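You operate a simulated robot arm through the tools that you are given. There is no shell and no other tool. Be economical: measure what you need, move in short steps, check, and stop when the job is done.

You run a simulated robot arm. Do the job below in one go: nothing can be reset, and whatever is moved stays where it is left.

Task
Put the black cap on the black collar, the red on the red, and bring the gauge to 30 psi.
Fine: open the air once both caps are on.

Only the result counts: the job must be done as asked and must still hold three seconds after the hand-in. Knocking over, shifting, dropping, spilling or breaking anything else fails it. A push-on lid holds only when it is set on centred and level and pressed home; a screw cap is set on level and turned clockwise until tight.

Robot
A 6-joint arm with a two-finger parallel gripper, fixed in place. Base frame: the origin is at the foot of the arm, x ahead of it, y to its left, z up; the work surface is at about z = 4. Lengths are in mm, angles in degrees, forces in N, time in s.
With the tool pointing down near the work surface it reaches from about 180 to 460 mm from the base axis. Its first joint turns from -70.0 to 70.0 degrees. Payload 1.9 kg.
The TCP is the grasp point between the finger pads, 23 mm short of the fingertips. In the tool frame z runs along the fingers and y along their closing line. The gripper opens to 94 mm. The fingers are 38 mm wide and 10 mm thick; the gripper's body (54 by 96 mm) begins 39 mm behind the TCP.
Orientation is that of the tool frame in the base frame, as a unit quaternion [w, x, y, z]. With the fingers straight down and closing along the base's y, the tool's x points along the base's -x, its y along +y and its z along -z.

Tools
- The arm moves only by the tool apply_moves. Its argument "steps" is a list of rows, each a list of 3 entries, a list of its own where there are three numbers: the shift along the tool's x, y, z in units of 300 mm (1.0 is 300 mm), then the turn, a rotation vector about the tool's x, y, z in units of 90 degrees (1.0 is 90 degrees), then the opening, from 0 (shut) to 1 (fully open). In form: [[[dx, dy, dz], [wx, wy, wz], grip], ...]. A call has 1 to 8 rows; each row is the pose to reach, as a shift and turn from the pose commanded when the call began, along the tool's axes at that moment. A call with a number of a shift or a turn outside -1 to 1 is refused whole. A row lasts 0.2 s, in which the tool goes at most 50 mm and 8.6 degrees; a call with a longer step from one row to the next is refused whole, and so is a gripper value outside its range. A pose out of reach is approached as far as the arm can. The call stops where the force on the tool passes 90 N (or 10 N more than at its start, if that is more) or the arm is blocked; 0.2 s more then pass. Each finger travels about 108 mm/s and halts on what it meets, pressing with about 35 N; the grip force reading is that of the motor and also rises with nothing between the fingers. The clock runs only during rows and for 0.2 s after the last one: add rows that repeat a pose to give the fingers time. It gives the time, the measured TCP pose, the force on the tool (base axes), the opening and the grip force at its end, in the units of the frame above (readings bear some noise).
- Cameras (640 x 400 px; columns grow to the right, rows downward): "scene" is fixed at [28.9, 294.2, 431.3]; the picture's right is [-0.95, -0.31, 0.00], its down [-0.16, 0.48, -0.86] and it looks along [0.27, -0.82, -0.50] (base axes); focal length 214 px, centre (320, 200). "wrist" rides on the gripper at [86, 16, -75] in the tool frame; the picture's right is [-0.18, 0.98, 0.00], its down [-0.58, -0.11, -0.81] and it looks along [-0.79, -0.15, 0.59] (tool axes); focal length 243 px, centre (320, 200). There is no depth. A picture from a camera that has moved, and an enlarged one, comes with that camera's place and axes in the base frame and with its lens.
- grab_frame(camera): a new picture of that camera. It takes no simulated time.
- enlarge(camera, box): a new picture of the part [left, top, right, bottom] of that camera's present view, enlarged. It takes no simulated time.
- hand_in(): hands the job in; it is judged then, once.

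Work in short steps. Places have to be worked out from the pictures, the camera data and where the tool is seen: move nearer, look again, correct. Check each grasp and each placing, and mend what went wrong. You have 120 turns and 68 pictures in all, those below and enlarged ones among them. Open the gripper and draw the arm clear of the work before you hand the job in, unless the task says otherwise; then end with one line.

The tools are called after "Emit:" by a JSON object that holds its "api" and its "payload". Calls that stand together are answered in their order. apply_moves: Moves the arm, as the interface text tells. Its arguments: {"type":"object","properties":{"steps":{"type":"array","items":{"type":"array"}}},"required":["steps"]} The other tools are called the same way: grab_frame (camera) takes a picture; enlarge (camera, box) takes an enlarged picture of a part of a camera's view; hand_in () hands the job in.

At the start:

```text
time_s: 0.0
position: [263.8, -75.1, 387.3]
tcp_rot: [0.001, 0.001, 1.0, 0.001]
ft_force: [-0.1, 0.2, 0.6]
finger_gap: 93.9
grasp_force: 0.2
```

scene: 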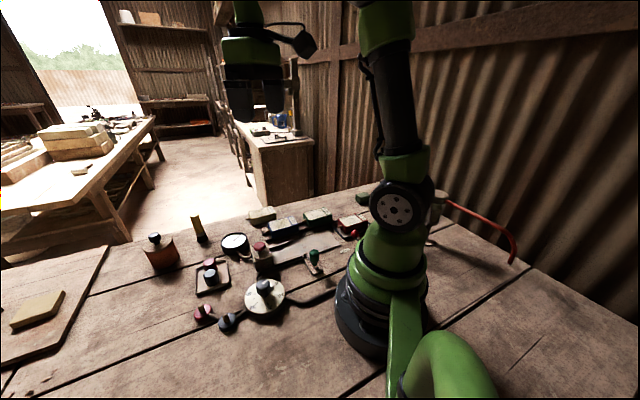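
wrist: 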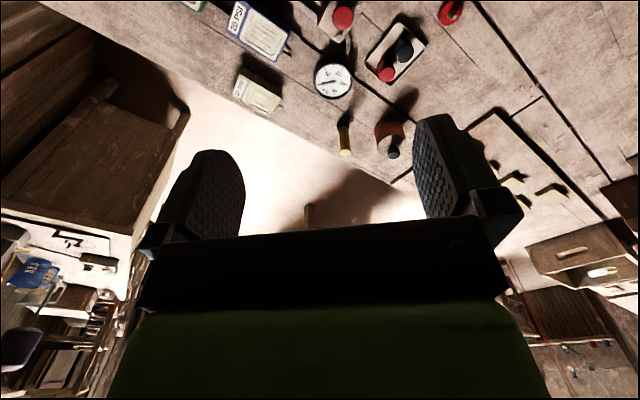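

I see a cluster of parts on the bench; I enlarge both views to identify them.

Emit:
{"api": "enlarge", "payload": {"camera": "scene", "box": [130, 180, 370, 340]}}

Emit:
{"api": "enlarge", "payload": {"camera": "wrist", "box": [180, 0, 500, 200]}}

```text
2.50 times, centred on (250, 260) of scene
camera zoom: at [28.9, 294.2, 431.3], right [-0.95, -0.31, 0.0], down [-0.16, 0.48, -0.86], along [0.27, -0.82, -0.5], focal length 536 px, centre (495, 50)
```

zoom: 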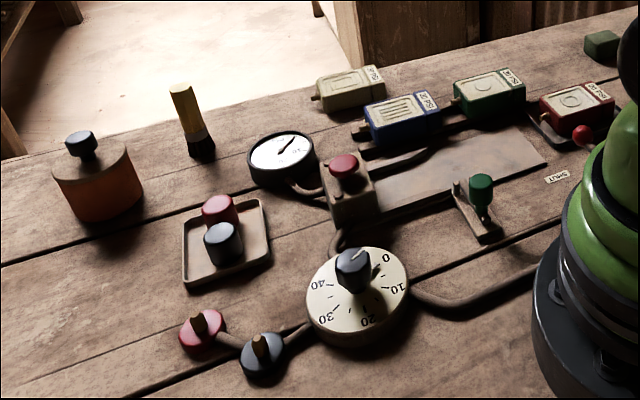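

```text
2.00 times, centred on (340, 100) of wrist
camera zoom: at [178.8, -57.9, 461.3], right [0.19, 0.98, 0.0], down [0.58, -0.11, 0.81], along [0.79, -0.15, -0.59], focal length 485 px, centre (280, 400)
```

zoom: 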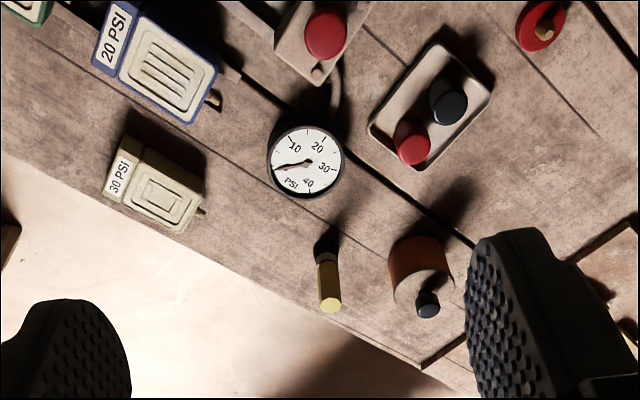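

I read the layout: dial with knob near (234,50), collars at (345,113)/(283,116), tray with caps at (387,41), a gauge, a red-button block, a green lever, and loose labelled blocks. I tilt the wrist camera down and back for a better survey.

Emit:
{"api": "apply_moves", "payload": {"steps": [[[0.06, 0, 0], [0, 0.09, 0], 1], [[0.12, 0, 0], [0, 0.18, 0], 1], [[0.2, 0, 0], [0, 0.27, 0], 1], [[0.25, 0, 0], [0, 0.36, 0], 1]]}}

Emit:
{"api": "grab_frame", "payload": {"camera": "wrist"}}

```text
time_s: 1.0
position: [193.1, -78.0, 386.1]
tcp_rot: [-0.262, 0.004, 0.965, -0.012]
ft_force: [51.5, -11.9, -139.2]
finger_gap: 93.9
grasp_force: 0.0
stopped in row 4: the force on the tool passed its limit (the readings are from after the stop); the commanded pose is now the measured one
```

```text
63 pictures are left
camera wrist: at [157.2, -58.2, 493.6], right [0.16, 0.98, -0.12], down [0.91, -0.1, 0.4], along [0.38, -0.17, -0.91], focal length 243 px, centre (320, 200)
```

wrist: 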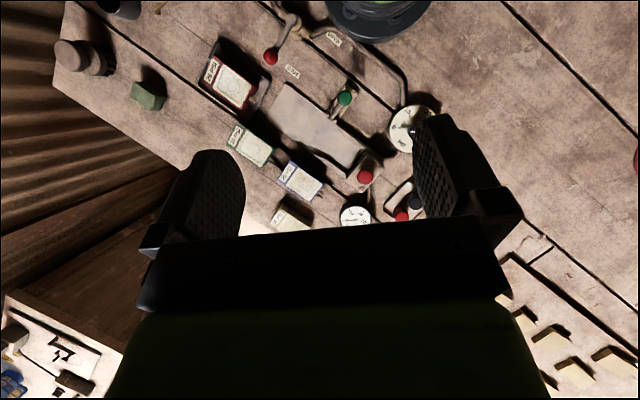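

The arm touched its own limit (probably self-contact) but the view is excellent. I enlarge it in two parts.

Emit:
{"api": "enlarge", "payload": {"camera": "wrist", "box": [190, 0, 350, 100]}}

Emit:
{"api": "enlarge", "payload": {"camera": "wrist", "box": [200, 60, 450, 230]}}

```text
4.00 times, centred on (270, 50) of wrist
camera zoom: at [157.2, -58.2, 493.6], right [0.16, 0.98, -0.12], down [0.91, -0.1, 0.4], along [0.38, -0.17, -0.91], focal length 970 px, centre (520, 800)
```

zoom: 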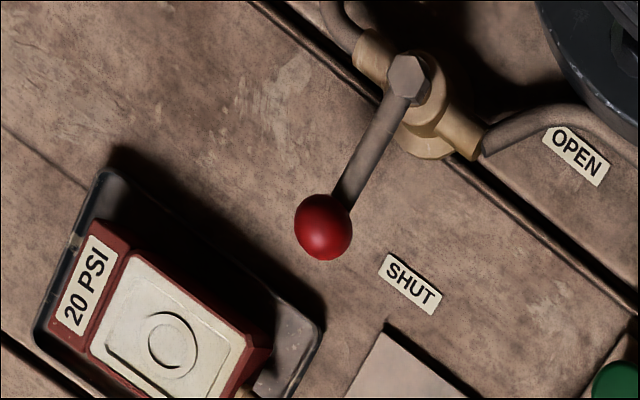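

```text
2.35 times, centred on (325, 145) of wrist
camera zoom: at [157.2, -58.2, 493.6], right [0.16, 0.98, -0.12], down [0.91, -0.1, 0.4], along [0.38, -0.17, -0.91], focal length 571 px, centre (308, 329)
```

zoom: 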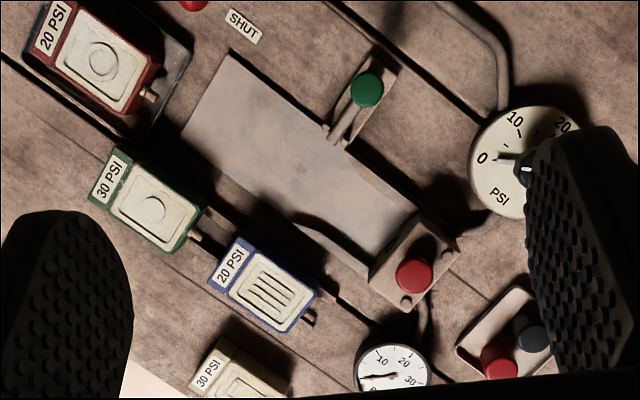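

The system: red air lever (SHUT→OPEN), dial regulator at 0, collars, gauge, and a docking bed with PSI cartridges. I level the tool and move closer to see how the block, pipes and gauge connect.

Emit:
{"api": "apply_moves", "payload": {"steps": [[[-0.1, 0.012, 0.084], [0, -0.068, 0], 1], [[-0.2, 0.024, 0.168], [0, -0.135, 0], 1], [[-0.3, 0.036, 0.252], [0, -0.203, 0], 1], [[-0.4, 0.048, 0.336], [0, -0.27, 0], 1], [[-0.507, 0.06, 0.421], [0, -0.338, 0], 1]]}}

Emit:
{"api": "grab_frame", "payload": {"camera": "wrist"}}

```text
time_s: 2.2
position: [262.5, -61.6, 199.1]
tcp_rot: [-0.001, 0.003, 1.0, -0.009]
ft_force: [0.2, -0.3, 0.3]
finger_gap: 93.9
grasp_force: 0.1
```

```text
60 pictures are left
camera wrist: at [176.2, -43.9, 273.6], right [0.19, 0.98, -0.02], down [0.58, -0.1, 0.81], along [0.79, -0.16, -0.59], focal length 243 px, centre (320, 200)
```

wrist: 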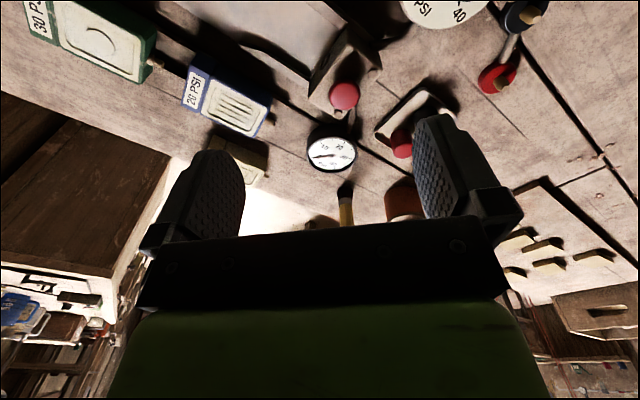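

Emit:
{"api": "enlarge", "payload": {"camera": "wrist", "box": [180, 0, 440, 180]}}

Emit:
{"api": "enlarge", "payload": {"camera": "scene", "box": [190, 205, 350, 305]}}

```text
2.22 times, centred on (310, 90) of wrist
camera zoom: at [176.2, -43.9, 273.6], right [0.19, 0.98, -0.02], down [0.58, -0.1, 0.81], along [0.79, -0.16, -0.59], focal length 539 px, centre (342, 444)
```

zoom: 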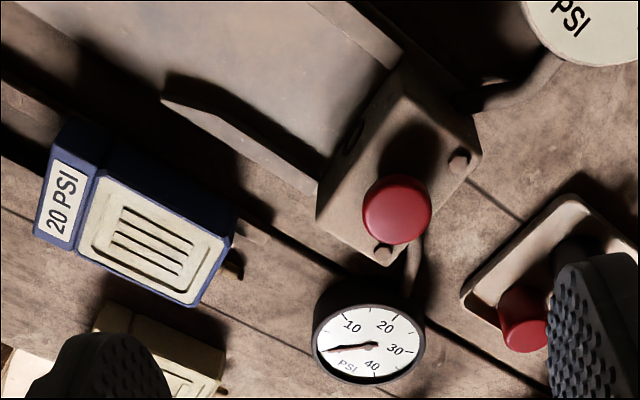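

```text
4.00 times, centred on (270, 255) of scene
camera zoom: at [28.9, 294.2, 431.3], right [-0.95, -0.31, 0.0], down [-0.16, 0.48, -0.86], along [0.27, -0.82, -0.5], focal length 858 px, centre (520, -20)
```

zoom: 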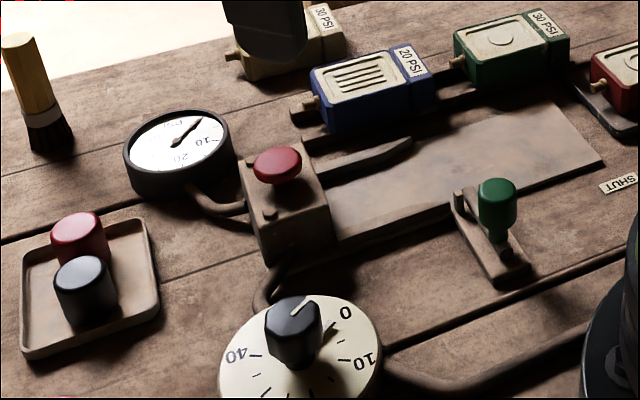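

Next I look closely at the caps and collars; I move the wrist camera over that side.

Emit:
{"api": "apply_moves", "payload": {"steps": [[[-0.03, 0.13, 0], [0, 0, 0], 1], [[-0.06, 0.26, 0], [0, 0, 0], 1], [[-0.09, 0.39, 0], [0, 0, 0], 1], [[-0.09, 0.5, 0], [0, 0, 0], 1]]}}

Emit:
{"api": "enlarge", "payload": {"camera": "wrist", "box": [180, 0, 460, 180]}}

```text
time_s: 3.2
position: [287.7, 87.5, 197.1]
tcp_rot: [0.0, 0.002, 1.0, -0.009]
ft_force: [-0.2, 0.2, -0.7]
finger_gap: 94.0
grasp_force: 0.1
```

```text
2.22 times, centred on (320, 90) of wrist
camera zoom: at [202.0, 105.4, 272.4], right [0.19, 0.98, -0.02], down [0.58, -0.1, 0.81], along [0.79, -0.16, -0.59], focal length 539 px, centre (320, 444)
```

zoom: 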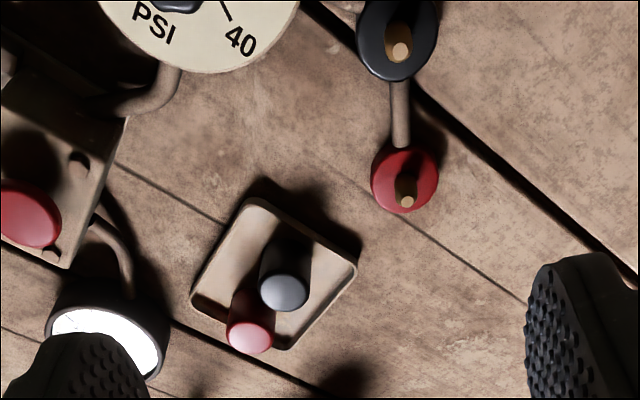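

Collars are at about (341,116) red and (283,117) black; caps at about (375,50) black and (408,21) red, tops near z 36. I get a closer look to refine.

Emit:
{"api": "apply_moves", "payload": {"steps": [[[-0.06, -0.04, 0.08], [0, 0, 0], 1], [[-0.12, -0.08, 0.16], [0, 0, 0], 1], [[-0.18, -0.12, 0.25], [0, 0, 0], 1]]}}

Emit:
{"api": "enlarge", "payload": {"camera": "wrist", "box": [220, 0, 440, 140]}}

Emit:
{"api": "enlarge", "payload": {"camera": "scene", "box": [180, 245, 260, 340]}}

```text
time_s: 4.0
position: [341.7, 48.5, 122.7]
tcp_rot: [-0.001, 0.002, 1.0, -0.01]
ft_force: [-0.3, 0.1, 0.1]
finger_gap: 94.2
grasp_force: 0.0
```

```text
2.86 times, centred on (330, 70) of wrist
camera zoom: at [255.8, 67.7, 197.8], right [0.19, 0.98, -0.02], down [0.58, -0.1, 0.81], along [0.79, -0.16, -0.59], focal length 693 px, centre (291, 571)
```

zoom: 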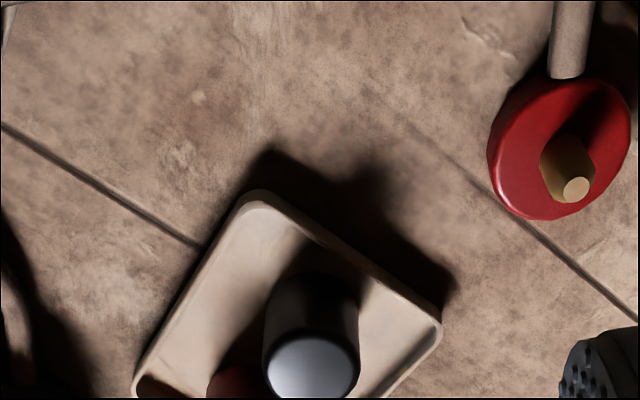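

```text
4.21 times, centred on (220, 292) of scene
camera zoom: at [28.9, 294.2, 431.3], right [-0.95, -0.31, 0.0], down [-0.16, 0.48, -0.86], along [0.27, -0.82, -0.5], focal length 903 px, centre (741, -190)
```

zoom: 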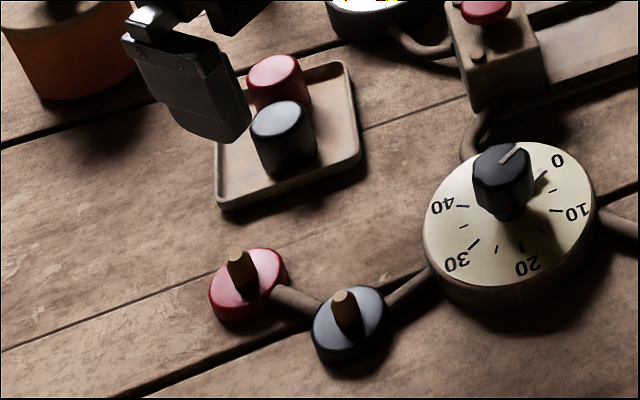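

The black cap is at about (378,48), diameter ~27, in a tray at 45°; the red collar stub is at (343,115.5). I first remove the slight 1° tilt and centre over the black cap, then yaw 45°.

Emit:
{"api": "apply_moves", "payload": {"steps": [[[-0.06, 0, 0], [-0.0127, 0, 0], 1], [[-0.121, 0, 0], [-0.0127, 0, 0], 1], [[-0.121, 0, 0], [-0.0127, 0, 0], 1]]}}

Emit:
{"api": "apply_moves", "payload": {"steps": [[[0, 0, 0], [0, 0, 0.09], 1], [[0, 0, 0], [0, 0, 0.18], 0.9], [[0, 0, 0], [0, 0, 0.27], 0.8], [[0, 0, 0], [0, 0, 0.36], 0.7], [[0, 0, 0], [0, 0, 0.45], 0.6], [[0, 0, 0], [0, 0, 0.5], 0.6]]}}

Emit:
{"api": "grab_frame", "payload": {"camera": "wrist"}}

```text
time_s: 4.8
position: [378.0, 49.3, 123.0]
tcp_rot: [-0.001, 0.001, 1.0, 0.0]
ft_force: [0.0, 0.0, -0.6]
finger_gap: 93.7
grasp_force: 0.1
```

```text
time_s: 6.2
position: [377.9, 51.1, 122.7]
tcp_rot: [-0.001, 0.385, 0.923, 0.0]
ft_force: [-1.0, 0.1, 0.3]
finger_gap: 56.6
grasp_force: 0.0
```

```text
54 pictures are left
camera wrist: at [329.2, 123.4, 197.0], right [0.83, 0.56, 0.0], down [0.33, -0.49, 0.81], along [0.45, -0.67, -0.59], focal length 243 px, centre (320, 200)
```

wrist: 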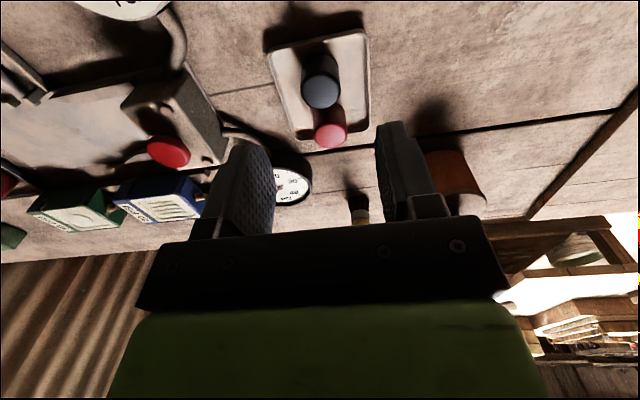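

The black cap is nearly under the tool at about (379.5,47.5). I correct and descend part-way, then check alignment.

Emit:
{"api": "apply_moves", "payload": {"steps": [[[-0.0123, -0.0047, 0.1], [0, 0, 0], 0.5], [[-0.0123, -0.0047, 0.2], [0, 0, 0], 0.5], [[-0.0123, -0.0047, 0.2], [0, 0, 0], 0.5]]}}

Emit:
{"api": "grab_frame", "payload": {"camera": "wrist"}}

Emit:
{"api": "enlarge", "payload": {"camera": "scene", "box": [170, 220, 270, 300]}}

```text
time_s: 7.0
position: [379.3, 46.5, 62.4]
tcp_rot: [0.0, 0.384, 0.923, 0.001]
ft_force: [0.2, -0.1, 0.6]
finger_gap: 47.0
grasp_force: 0.0
```

```text
53 pictures are left
camera wrist: at [330.1, 120.1, 137.2], right [0.83, 0.56, 0.0], down [0.33, -0.49, 0.81], along [0.45, -0.67, -0.59], focal length 243 px, centre (320, 200)
```

wrist: 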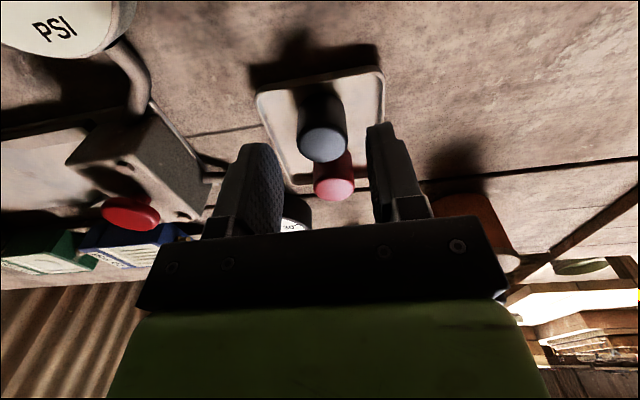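

```text
5.00 times, centred on (220, 260) of scene
camera zoom: at [28.9, 294.2, 431.3], right [-0.95, -0.31, 0.0], down [-0.16, 0.48, -0.86], along [0.27, -0.82, -0.5], focal length 1072 px, centre (820, -100)
```

zoom: 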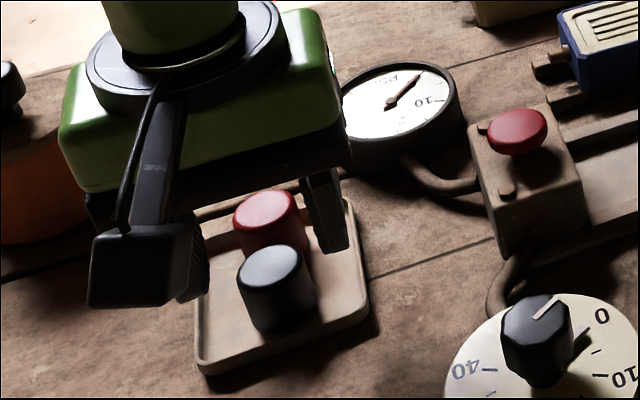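

The cap is centred between the fingers within a millimetre. I descend to TCP z≈40 and close.

Emit:
{"api": "apply_moves", "payload": {"steps": [[[0, 0, 0.075], [0, 0, 0], 0.5], [[0, 0, 0.075], [0, 0, 0], 0.4], [[0, 0, 0.075], [0, 0, 0], 0.2], [[0, 0, 0.075], [0, 0, 0], 0.2], [[0, 0, 0.075], [0, 0, 0], 0.2]]}}

Emit:
{"api": "grab_frame", "payload": {"camera": "wrist"}}

```text
time_s: 8.2
position: [378.2, 45.3, 39.2]
tcp_rot: [-0.001, 0.383, 0.924, -0.001]
ft_force: [0.2, -0.8, 0.0]
finger_gap: 27.7
grasp_force: 35.5
```

```text
51 pictures are left
camera wrist: at [330.0, 119.3, 114.9], right [0.83, 0.56, 0.0], down [0.33, -0.49, 0.81], along [0.45, -0.67, -0.59], focal length 243 px, centre (320, 200)
```

wrist: 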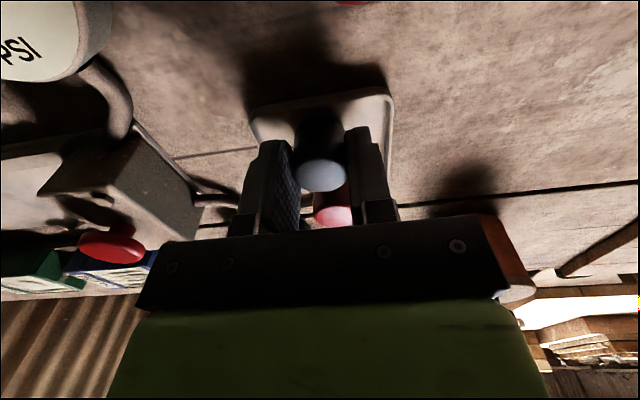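

Grip confirmed at 27.7 mm. I lift and carry the black cap to above the black collar.

Emit:
{"api": "apply_moves", "payload": {"steps": [[[0, 0, -0.1], [0, 0, 0], 0.2], [[0, 0, -0.2], [0, 0, 0], 0.2], [[0.13, -0.02, -0.22], [0, 0, 0], 0.2], [[0.26, -0.04, -0.22], [0, 0, 0], 0.2], [[0.39, -0.056, -0.22], [0, 0, 0], 0.2], [[0.39, -0.056, -0.22], [0, 0, 0], 0.2]]}}

Emit:
{"api": "grab_frame", "payload": {"camera": "wrist"}}

Emit:
{"api": "enlarge", "payload": {"camera": "scene", "box": [170, 240, 290, 340]}}

```text
time_s: 9.6
position: [282.1, 115.1, 109.2]
tcp_rot: [-0.001, 0.384, 0.923, 0.0]
ft_force: [0.3, 0.4, -0.1]
finger_gap: 27.7
grasp_force: 34.8
```

```text
50 pictures are left
camera wrist: at [234.6, 189.5, 182.8], right [0.83, 0.56, 0.0], down [0.33, -0.49, 0.81], along [0.45, -0.67, -0.59], focal length 243 px, centre (320, 200)
```

wrist: 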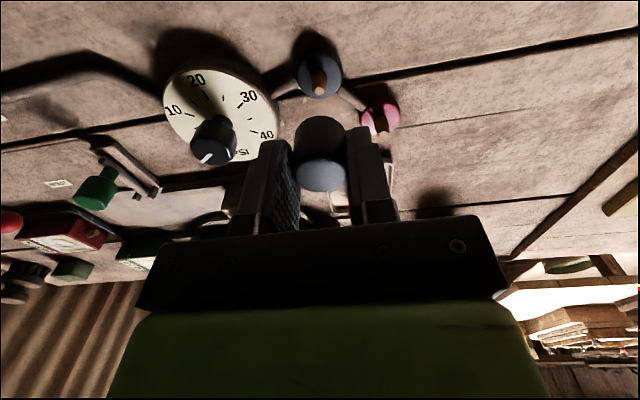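

```text
4.00 times, centred on (230, 290) of scene
camera zoom: at [28.9, 294.2, 431.3], right [-0.95, -0.31, 0.0], down [-0.16, 0.48, -0.86], along [0.27, -0.82, -0.5], focal length 858 px, centre (680, -160)
```

zoom: 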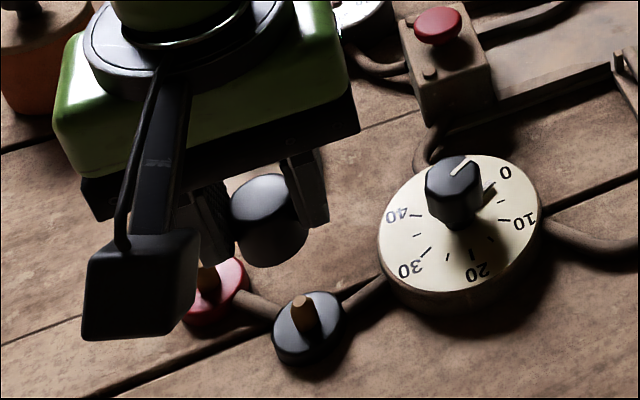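

I enlarge the wrist view on the collar for precise alignment.

Emit:
{"api": "enlarge", "payload": {"camera": "wrist", "box": [260, 30, 420, 190]}}

```text
2.50 times, centred on (340, 110) of wrist
camera zoom: at [234.6, 189.5, 182.8], right [0.83, 0.56, 0.0], down [0.33, -0.49, 0.81], along [0.45, -0.67, -0.59], focal length 606 px, centre (270, 425)
```

zoom: 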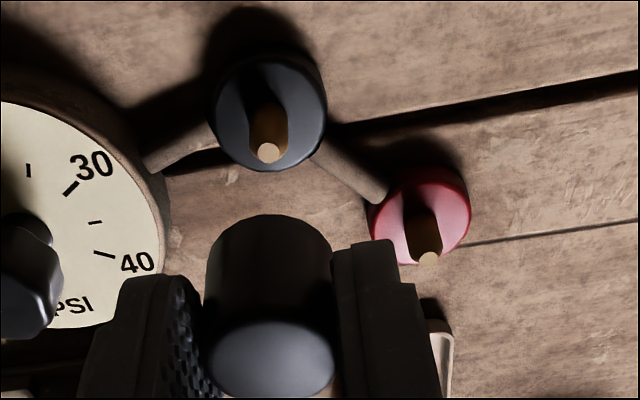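

Laterally aligned; I estimate the stub at (282,118) and the TCP ~2 mm short along tool x. I correct and lower the cap to just above the stub tip, then look again.

Emit:
{"api": "apply_moves", "payload": {"steps": [[[0.006, -0.002, 0.06], [0, 0, 0], 0.2], [[0.006, -0.002, 0.115], [0, 0, 0], 0.2], [[0.006, -0.002, 0.115], [0, 0, 0], 0.2]]}}

Emit:
{"api": "enlarge", "payload": {"camera": "wrist", "box": [260, 50, 420, 210]}}

Emit:
{"api": "enlarge", "payload": {"camera": "scene", "box": [190, 270, 270, 330]}}

```text
time_s: 10.4
position: [280.9, 116.8, 72.2]
tcp_rot: [-0.001, 0.383, 0.924, 0.0]
ft_force: [0.2, -0.1, -0.5]
finger_gap: 27.3
grasp_force: 34.4
```

```text
2.50 times, centred on (340, 130) of wrist
camera zoom: at [233.1, 190.6, 146.6], right [0.83, 0.56, 0.0], down [0.33, -0.49, 0.81], along [0.45, -0.67, -0.59], focal length 606 px, centre (270, 375)
```

zoom: 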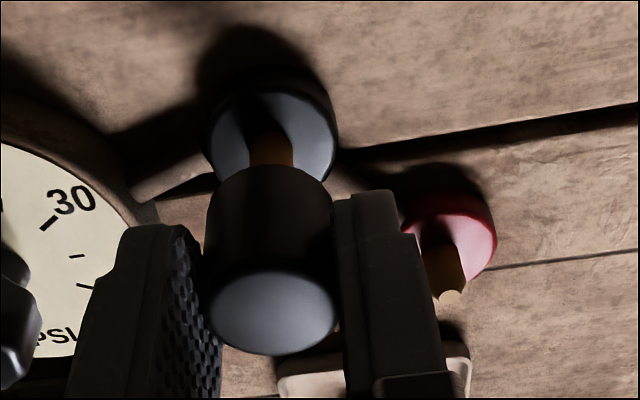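

```text
6.67 times, centred on (230, 300) of scene
camera zoom: at [28.9, 294.2, 431.3], right [-0.95, -0.31, 0.0], down [-0.16, 0.48, -0.86], along [0.27, -0.82, -0.5], focal length 1430 px, centre (920, -467)
```

zoom: 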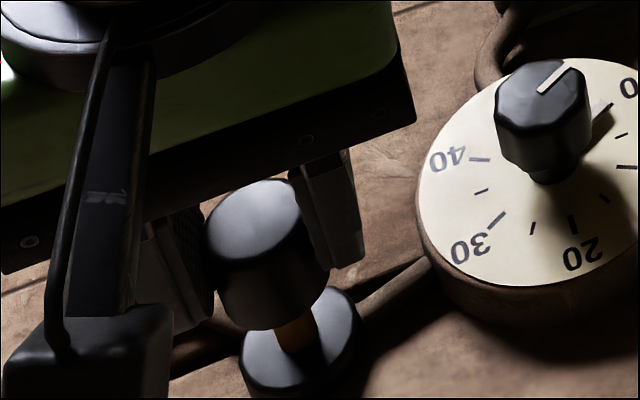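

Cap and stub align to about 1 mm from both cameras. I lower in small steps and watch the force.

Emit:
{"api": "apply_moves", "payload": {"steps": [[[0, 0, 0.03], [0, 0, 0], 0.2], [[0, 0, 0.04], [0, 0, 0], 0.2], [[0, 0, 0.05], [0, 0, 0], 0.2]]}}

Emit:
{"api": "enlarge", "payload": {"camera": "scene", "box": [190, 270, 270, 330]}}

```text
time_s: 11.2
position: [283.2, 117.2, 56.5]
tcp_rot: [-0.001, 0.384, 0.923, 0.0]
ft_force: [0.3, 0.9, -0.4]
finger_gap: 27.3
grasp_force: 35.3
```

```text
6.67 times, centred on (230, 300) of scene
camera zoom: at [28.9, 294.2, 431.3], right [-0.95, -0.31, 0.0], down [-0.16, 0.48, -0.86], along [0.27, -0.82, -0.5], focal length 1430 px, centre (920, -467)
```

zoom: 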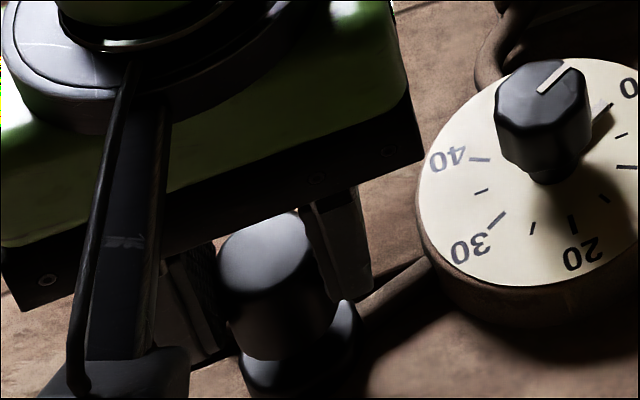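

No contact force and the stub has entered the cap. I continue down in 3 mm steps until resistance.

Emit:
{"api": "apply_moves", "payload": {"steps": [[[0, 0, 0.01], [0, 0, 0], 0.2], [[0, 0, 0.02], [0, 0, 0], 0.2], [[0, 0, 0.03], [0, 0, 0], 0.2], [[0, 0, 0.04], [0, 0, 0], 0.2], [[0, 0, 0.05], [0, 0, 0], 0.2]]}}

Emit:
{"api": "enlarge", "payload": {"camera": "scene", "box": [190, 270, 270, 330]}}

```text
time_s: 12.4
position: [283.0, 117.2, 41.4]
tcp_rot: [0.0, 0.384, 0.923, 0.001]
ft_force: [-3.9, -9.0, 31.9]
finger_gap: 27.5
grasp_force: 34.3
```

```text
6.67 times, centred on (230, 300) of scene
camera zoom: at [28.9, 294.1, 431.3], right [-0.95, -0.31, 0.0], down [-0.16, 0.48, -0.86], along [0.27, -0.82, -0.5], focal length 1430 px, centre (920, -467)
```

zoom: 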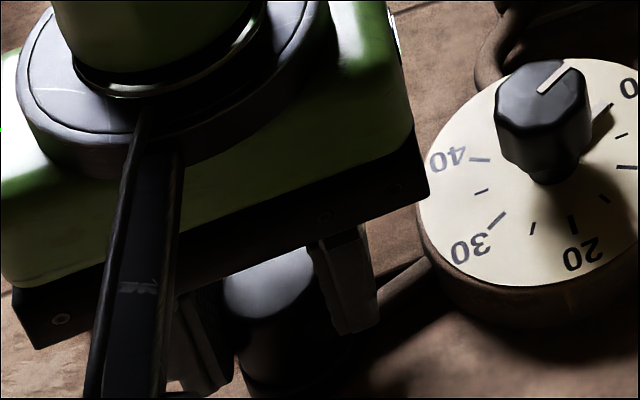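

Contact now: 32 N vertical with some side load. I press on gently in 1 mm increments to see whether it seats.

Emit:
{"api": "apply_moves", "payload": {"steps": [[[0, 0, 0.0033], [0, 0, 0], 0.2], [[0, 0, 0.0067], [0, 0, 0], 0.2], [[0, 0, 0.01], [0, 0, 0], 0.2]]}}

```text
time_s: 13.2
position: [283.3, 118.7, 37.9]
tcp_rot: [0.0, 0.384, 0.923, 0.001]
ft_force: [1.8, -1.3, 31.5]
finger_gap: 27.9
grasp_force: 35.4
```

It moves at a steady ~31 N (push-on friction or grip slip). I continue a little and look.

Emit:
{"api": "apply_moves", "payload": {"steps": [[[0, 0, 0.0033], [0, 0, 0], 0.2], [[0, 0, 0.0067], [0, 0, 0], 0.2], [[0, 0, 0.0067], [0, 0, 0], 0.2]]}}

Emit:
{"api": "enlarge", "payload": {"camera": "wrist", "box": [260, 70, 420, 230]}}

```text
time_s: 14.0
position: [282.0, 117.9, 36.1]
tcp_rot: [-0.001, 0.383, 0.924, 0.0]
ft_force: [2.0, 9.3, 29.0]
finger_gap: 27.4
grasp_force: 34.8
```

```text
2.50 times, centred on (340, 150) of wrist
camera zoom: at [234.1, 191.4, 111.3], right [0.83, 0.56, 0.0], down [0.33, -0.49, 0.81], along [0.45, -0.67, -0.59], focal length 606 px, centre (270, 325)
```

zoom: 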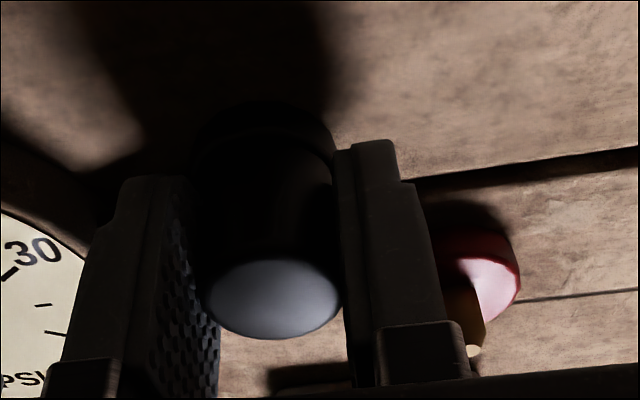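

The cap slid ~6 mm up in the grip at ~30 N, so it bottomed on the collar. I inspect the red stub closely for threads to decide push vs. screw.

Emit:
{"api": "enlarge", "payload": {"camera": "scene", "box": [185, 295, 265, 345]}}

Emit:
{"api": "enlarge", "payload": {"camera": "wrist", "box": [370, 150, 410, 175]}}

```text
8.00 times, centred on (225, 320) of scene
camera zoom: at [28.9, 294.1, 431.3], right [-0.95, -0.31, 0.0], down [-0.16, 0.48, -0.86], along [0.27, -0.82, -0.5], focal length 1716 px, centre (1080, -760)
```

zoom: 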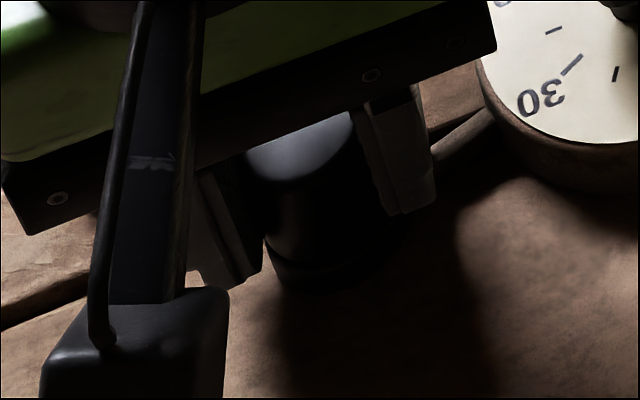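

```text
16.00 times, centred on (390, 162) of wrist
camera zoom: at [234.1, 191.4, 111.3], right [0.83, 0.56, 0.0], down [0.33, -0.49, 0.81], along [0.45, -0.67, -0.59], focal length 3882 px, centre (-800, 800)
```

zoom: 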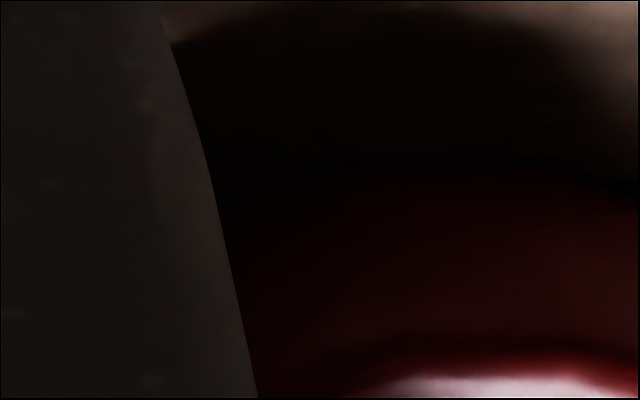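

The cap looks down on the collar. I'll release, rise, shut the fingers and press on the top centre to drive it home.

Emit:
{"api": "apply_moves", "payload": {"steps": [[[0, 0, -0.005], [0, 0, 0], 0.35], [[0, 0, -0.005], [0, 0, 0], 0.5], [[0, 0, -0.1], [0, 0, 0], 0.5], [[0, 0, -0.15], [0, 0, 0], 0.2], [[0, 0, -0.15], [0, 0, 0], 0], [[0, 0, -0.15], [0, 0, 0], 0], [[0, 0, -0.15], [0, 0, 0], 0]]}}

Emit:
{"api": "enlarge", "payload": {"camera": "wrist", "box": [240, 20, 440, 180]}}

Emit:
{"api": "enlarge", "payload": {"camera": "scene", "box": [190, 270, 270, 330]}}

```text
time_s: 15.6
position: [281.9, 118.7, 80.7]
tcp_rot: [-0.001, 0.383, 0.924, 0.0]
ft_force: [0.0, 1.0, -1.4]
finger_gap: 0.1
grasp_force: 34.7
```

```text
2.50 times, centred on (340, 100) of wrist
camera zoom: at [234.0, 191.0, 155.3], right [0.83, 0.56, 0.0], down [0.33, -0.49, 0.81], along [0.45, -0.67, -0.59], focal length 606 px, centre (270, 450)
```

zoom: 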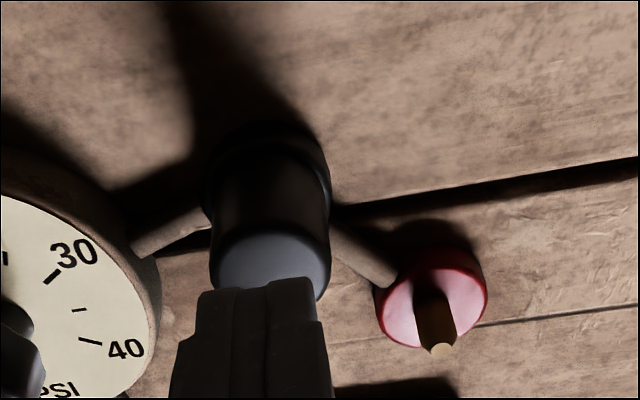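

```text
6.67 times, centred on (230, 300) of scene
camera zoom: at [28.9, 294.2, 431.3], right [-0.95, -0.31, 0.0], down [-0.16, 0.48, -0.86], along [0.27, -0.82, -0.5], focal length 1430 px, centre (920, -467)
```

zoom: 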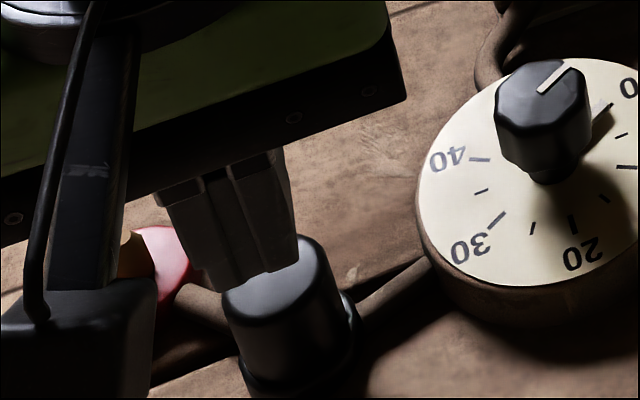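

The cap sits level and centred on the collar. I press down on top with shut fingers.

Emit:
{"api": "apply_moves", "payload": {"steps": [[[0, 0, 0.03], [0, 0, 0], 0], [[0, 0, 0.05], [0, 0, 0], 0], [[0, 0, 0.06], [0, 0, 0], 0], [[0, 0, 0.065], [0, 0, 0], 0]]}}

```text
time_s: 16.6
position: [283.3, 118.2, 62.6]
tcp_rot: [-0.001, 0.385, 0.923, 0.001]
ft_force: [-4.9, -1.7, 28.2]
finger_gap: 0.2
grasp_force: 35.3
```

Emit:
{"api": "apply_moves", "payload": {"steps": [[[0, 0, 0.0033], [0, 0, 0], 0], [[0, 0, 0.0067], [0, 0, 0], 0], [[0, 0, 0.01], [0, 0, 0], 0], [[0, 0, 0.0133], [0, 0, 0], 0], [[0, 0, 0.0167], [0, 0, 0], 0]]}}

```text
time_s: 17.4
position: [283.2, 117.9, 60.9]
tcp_rot: [0.002, 0.385, 0.923, 0.001]
ft_force: [-5.7, -4.6, 25.9]
finger_gap: 0.0
grasp_force: 35.1
stopped in row 3: the force on the tool passed its limit (the readings are from after the stop); the commanded pose is now the measured one
```

The press hit the 90 N limit with about 2 mm travel, consistent with being pressed home. I lift clear and inspect.

Emit:
{"api": "apply_moves", "payload": {"steps": [[[0, 0, -0.05], [0, 0, 0], 0], [[0, 0, -0.2], [0, 0, 0], 0.2], [[0, 0, -0.3], [0, 0, 0], 0.5]]}}

Emit:
{"api": "enlarge", "payload": {"camera": "wrist", "box": [240, 0, 440, 140]}}

Emit:
{"api": "enlarge", "payload": {"camera": "scene", "box": [190, 270, 270, 330]}}

```text
time_s: 18.2
position: [284.4, 117.7, 150.8]
tcp_rot: [0.0, 0.385, 0.923, 0.002]
ft_force: [-0.4, -0.1, 1.2]
finger_gap: 46.8
grasp_force: 0.0
```

```text
2.86 times, centred on (340, 70) of wrist
camera zoom: at [235.8, 191.2, 225.4], right [0.83, 0.56, 0.0], down [0.33, -0.49, 0.81], along [0.45, -0.67, -0.59], focal length 693 px, centre (263, 571)
```

zoom: 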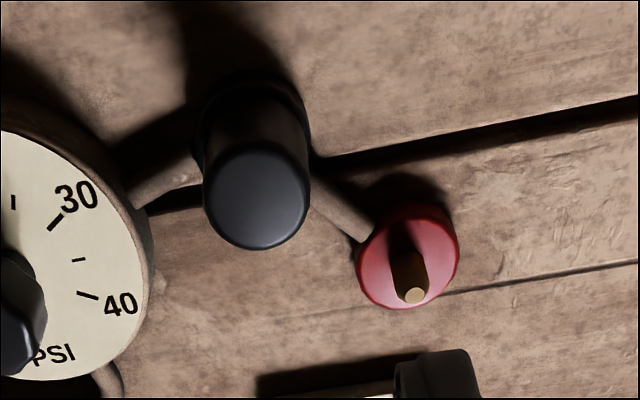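

```text
6.67 times, centred on (230, 300) of scene
camera zoom: at [29.0, 294.2, 431.3], right [-0.95, -0.31, 0.0], down [-0.16, 0.48, -0.86], along [0.27, -0.82, -0.5], focal length 1430 px, centre (920, -467)
```

zoom: 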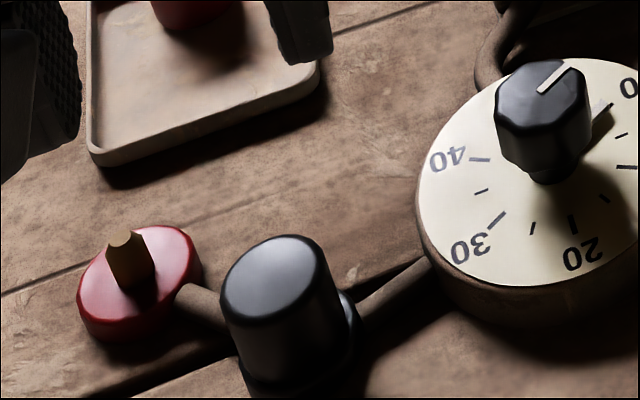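

Black cap sits centred and level. Now to the red cap, estimated near (407,21); I go above it at z≈100 and look.

Emit:
{"api": "apply_moves", "payload": {"steps": [[[-0.14, 0.016, 0], [0, 0, 0], 0.5], [[-0.28, 0.032, 0], [0, 0, 0], 0.5], [[-0.42, 0.048, 0.08], [0, 0, 0], 0.5], [[-0.512, 0.063, 0.17], [0, 0, 0], 0.5], [[-0.512, 0.063, 0.17], [0, 0, 0], 0.5]]}}

Emit:
{"api": "enlarge", "payload": {"camera": "wrist", "box": [240, 40, 400, 180]}}

Emit:
{"api": "enlarge", "payload": {"camera": "scene", "box": [170, 220, 270, 300]}}

```text
time_s: 19.4
position: [406.2, 22.8, 100.0]
tcp_rot: [0.001, 0.384, 0.923, 0.002]
ft_force: [0.2, -1.0, 0.7]
finger_gap: 46.7
grasp_force: 0.0
```

```text
2.86 times, centred on (320, 110) of wrist
camera zoom: at [357.1, 96.4, 175.3], right [0.83, 0.56, 0.0], down [0.33, -0.49, 0.81], along [0.45, -0.67, -0.59], focal length 693 px, centre (320, 457)
```

zoom: 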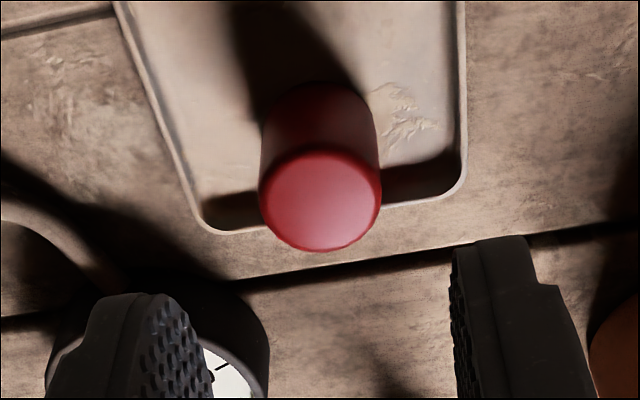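

```text
5.00 times, centred on (220, 260) of scene
camera zoom: at [29.0, 294.2, 431.3], right [-0.95, -0.31, 0.0], down [-0.16, 0.48, -0.86], along [0.27, -0.82, -0.5], focal length 1072 px, centre (820, -100)
```

zoom: 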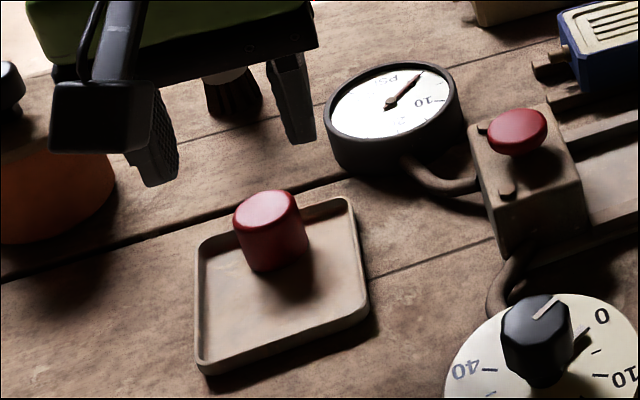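

The red cap is at (408.3,19.7); I correct ~4 mm, descend to z≈40 and grip.

Emit:
{"api": "apply_moves", "payload": {"steps": [[[-0.014, -0.004, 0.1], [0, 0, 0], 0.5], [[-0.014, -0.004, 0.17], [0, 0, 0], 0.5], [[-0.014, -0.004, 0.2], [0, 0, 0], 0.5], [[-0.014, -0.004, 0.2], [0, 0, 0], 0.35], [[-0.014, -0.004, 0.2], [0, 0, 0], 0.2], [[-0.014, -0.004, 0.2], [0, 0, 0], 0.2], [[-0.014, -0.004, 0.2], [0, 0, 0], 0.2]]}}

Emit:
{"api": "enlarge", "payload": {"camera": "wrist", "box": [240, 90, 400, 230]}}

```text
time_s: 21.0
position: [408.9, 18.6, 40.7]
tcp_rot: [0.001, 0.385, 0.923, 0.001]
ft_force: [0.6, -0.7, 0.1]
finger_gap: 27.8
grasp_force: 34.2
```

```text
2.86 times, centred on (320, 160) of wrist
camera zoom: at [359.0, 91.7, 115.6], right [0.83, 0.56, 0.0], down [0.33, -0.49, 0.81], along [0.45, -0.67, -0.59], focal length 693 px, centre (320, 314)
```

zoom: 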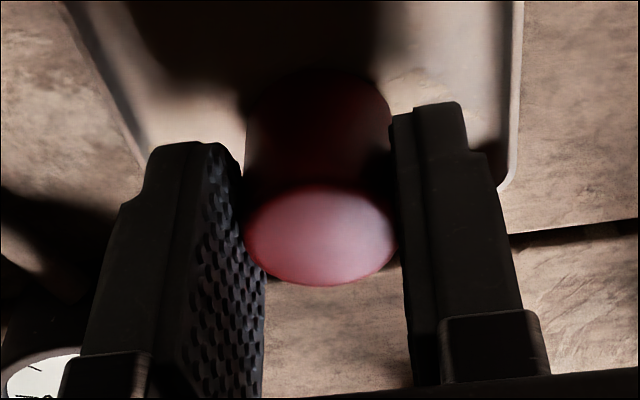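

Gripped at 27.8 mm, centred. I lift and carry it above the red collar.

Emit:
{"api": "apply_moves", "payload": {"steps": [[[0, 0, -0.1], [0, 0, 0], 0.2], [[0, 0, -0.2], [0, 0, 0], 0.2], [[0.13, 0.024, -0.22], [0, 0, 0], 0.2], [[0.26, 0.048, -0.22], [0, 0, 0], 0.2], [[0.382, 0.07, -0.22], [0, 0, 0], 0.2], [[0.382, 0.07, -0.22], [0, 0, 0], 0.2]]}}

Emit:
{"api": "enlarge", "payload": {"camera": "wrist", "box": [240, 30, 400, 190]}}

Emit:
{"api": "enlarge", "payload": {"camera": "scene", "box": [170, 260, 270, 340]}}

```text
time_s: 22.4
position: [342.4, 116.0, 106.0]
tcp_rot: [0.0, 0.384, 0.923, 0.001]
ft_force: [-0.1, 0.8, -1.0]
finger_gap: 27.3
grasp_force: 34.7
```

```text
2.50 times, centred on (320, 110) of wrist
camera zoom: at [292.6, 189.3, 181.3], right [0.83, 0.56, 0.0], down [0.33, -0.49, 0.81], along [0.45, -0.67, -0.59], focal length 606 px, centre (320, 425)
```

zoom: 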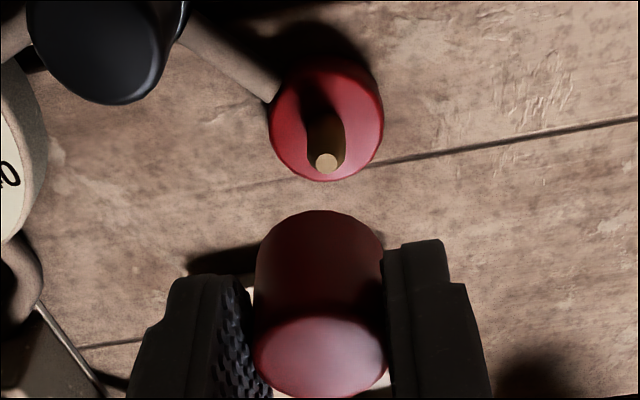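

```text
5.00 times, centred on (220, 300) of scene
camera zoom: at [28.9, 294.2, 431.3], right [-0.95, -0.31, 0.0], down [-0.16, 0.48, -0.86], along [0.27, -0.82, -0.5], focal length 1072 px, centre (820, -300)
```

zoom: 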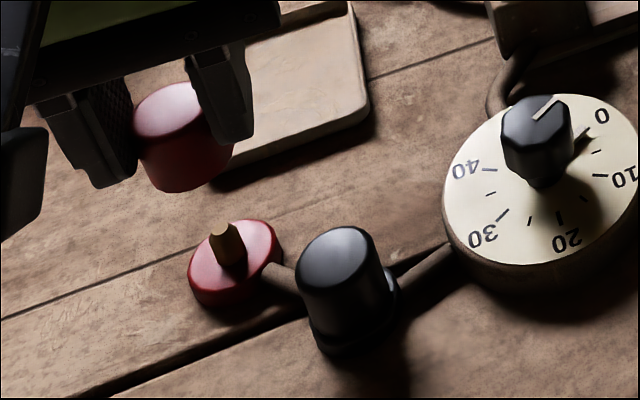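

Compared with the black placing, tool-x alignment is right and I need ~1.5 mm along tool y. I lower to just above the stub and check.

Emit:
{"api": "apply_moves", "payload": {"steps": [[[0, 0.005, 0.06], [0, 0, 0], 0.2], [[0, 0.005, 0.115], [0, 0, 0], 0.2], [[0, 0.005, 0.115], [0, 0, 0], 0.2]]}}

Emit:
{"api": "enlarge", "payload": {"camera": "wrist", "box": [240, 50, 400, 210]}}

Emit:
{"api": "enlarge", "payload": {"camera": "scene", "box": [170, 260, 270, 340]}}

```text
time_s: 23.2
position: [343.3, 118.2, 70.7]
tcp_rot: [0.0, 0.386, 0.923, 0.001]
ft_force: [0.3, -0.1, 0.4]
finger_gap: 27.6
grasp_force: 34.2
```

```text
2.50 times, centred on (320, 130) of wrist
camera zoom: at [293.9, 191.1, 146.5], right [0.83, 0.56, 0.0], down [0.33, -0.49, 0.81], along [0.45, -0.67, -0.59], focal length 606 px, centre (320, 375)
```

zoom: 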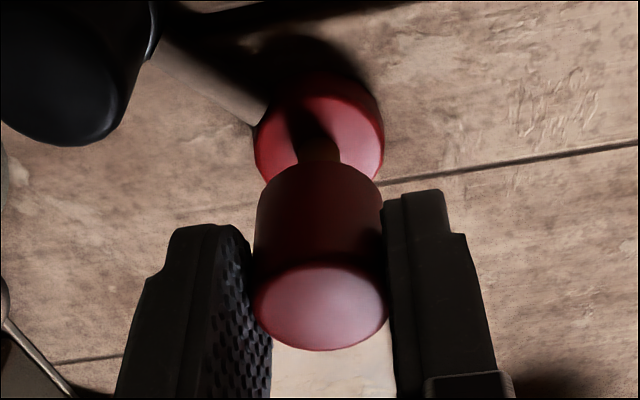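

```text
5.00 times, centred on (220, 300) of scene
camera zoom: at [28.9, 294.2, 431.3], right [-0.95, -0.31, 0.0], down [-0.16, 0.48, -0.86], along [0.27, -0.82, -0.5], focal length 1072 px, centre (820, -300)
```

zoom: 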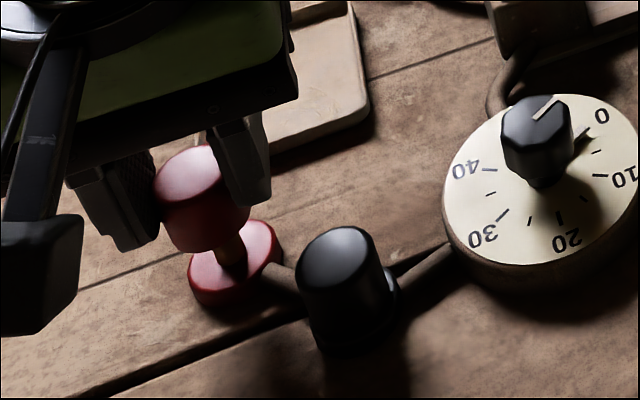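

The wrist view is aligned; the scene view hints at an offset, so I zoom in to check.

Emit:
{"api": "enlarge", "payload": {"camera": "scene", "box": [190, 280, 240, 325]}}

```text
8.89 times, centred on (215, 302) of scene
camera zoom: at [28.9, 294.2, 431.3], right [-0.95, -0.31, 0.0], down [-0.16, 0.48, -0.86], along [0.27, -0.82, -0.5], focal length 1906 px, centre (1253, -711)
```

zoom: 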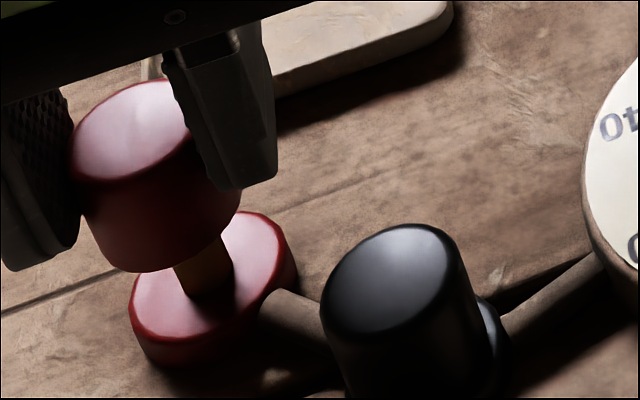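

Cap axis projects exactly onto the stub. I lower and seat it as before.

Emit:
{"api": "apply_moves", "payload": {"steps": [[[0, 0, 0.03], [0, 0, 0], 0.2], [[0, 0, 0.05], [0, 0, 0], 0.2], [[0, 0, 0.065], [0, 0, 0], 0.2], [[0, 0, 0.08], [0, 0, 0], 0.2], [[0, 0, 0.09], [0, 0, 0], 0.2], [[0, 0, 0.1], [0, 0, 0], 0.2], [[0, 0, 0.107], [0, 0, 0], 0.2]]}}

```text
time_s: 24.8
position: [343.8, 116.1, 41.2]
tcp_rot: [0.002, 0.384, 0.923, 0.003]
ft_force: [-6.2, -8.0, 32.4]
finger_gap: 27.8
grasp_force: 35.2
```

Same contact height and force as the black cap. I press slightly, release, rise, shut the fingers.

Emit:
{"api": "apply_moves", "payload": {"steps": [[[0, 0, 0.006], [0, 0, 0], 0.2], [[0, 0, 0.012], [0, 0, 0], 0.2], [[0, 0, 0.004], [0, 0, 0], 0.4], [[0, 0, 0.004], [0, 0, 0], 0.5], [[0, 0, -0.1], [0, 0, 0], 0.5], [[0, 0, -0.135], [0, 0, 0], 0.1], [[0, 0, -0.135], [0, 0, 0], 0], [[0, 0, -0.135], [0, 0, 0], 0]]}}

Emit:
{"api": "enlarge", "payload": {"camera": "scene", "box": [190, 280, 240, 325]}}

```text
time_s: 26.6
position: [340.2, 116.9, 80.0]
tcp_rot: [0.001, 0.384, 0.923, 0.002]
ft_force: [0.3, 0.4, 0.3]
finger_gap: 0.0
grasp_force: 34.7
```

```text
8.89 times, centred on (215, 302) of scene
camera zoom: at [28.9, 294.2, 431.3], right [-0.95, -0.31, 0.0], down [-0.16, 0.48, -0.86], along [0.27, -0.82, -0.5], focal length 1906 px, centre (1253, -711)
```

zoom: 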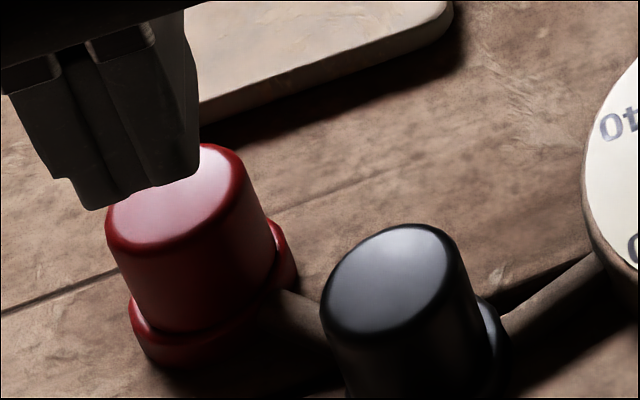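

Red cap is on centred. I press it home from above the same way.

Emit:
{"api": "apply_moves", "payload": {"steps": [[[0, 0, 0.03], [0, 0, 0], 0], [[0, 0, 0.05], [0, 0, 0], 0], [[0, 0, 0.06], [0, 0, 0], 0], [[0, 0, 0.065], [0, 0, 0], 0], [[0, 0, 0.069], [0, 0, 0], 0], [[0, 0, 0.073], [0, 0, 0], 0], [[0, 0, 0.077], [0, 0, 0], 0], [[0, 0, 0.081], [0, 0, 0], 0]]}}

Emit:
{"api": "enlarge", "payload": {"camera": "scene", "box": [190, 280, 240, 325]}}

```text
time_s: 28.1
position: [344.4, 117.2, 61.2]
tcp_rot: [0.002, 0.388, 0.922, 0.004]
ft_force: [-7.4, -2.9, 20.9]
finger_gap: 0.0
grasp_force: 34.7
stopped in row 7: the force on the tool passed its limit (the readings are from after the stop); the commanded pose is now the measured one
```

```text
8.89 times, centred on (215, 302) of scene
camera zoom: at [28.9, 294.2, 431.3], right [-0.95, -0.31, 0.0], down [-0.16, 0.48, -0.86], along [0.27, -0.82, -0.5], focal length 1906 px, centre (1253, -711)
```

zoom: 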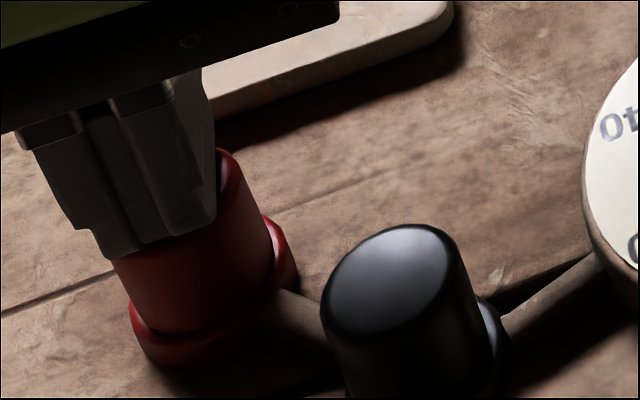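

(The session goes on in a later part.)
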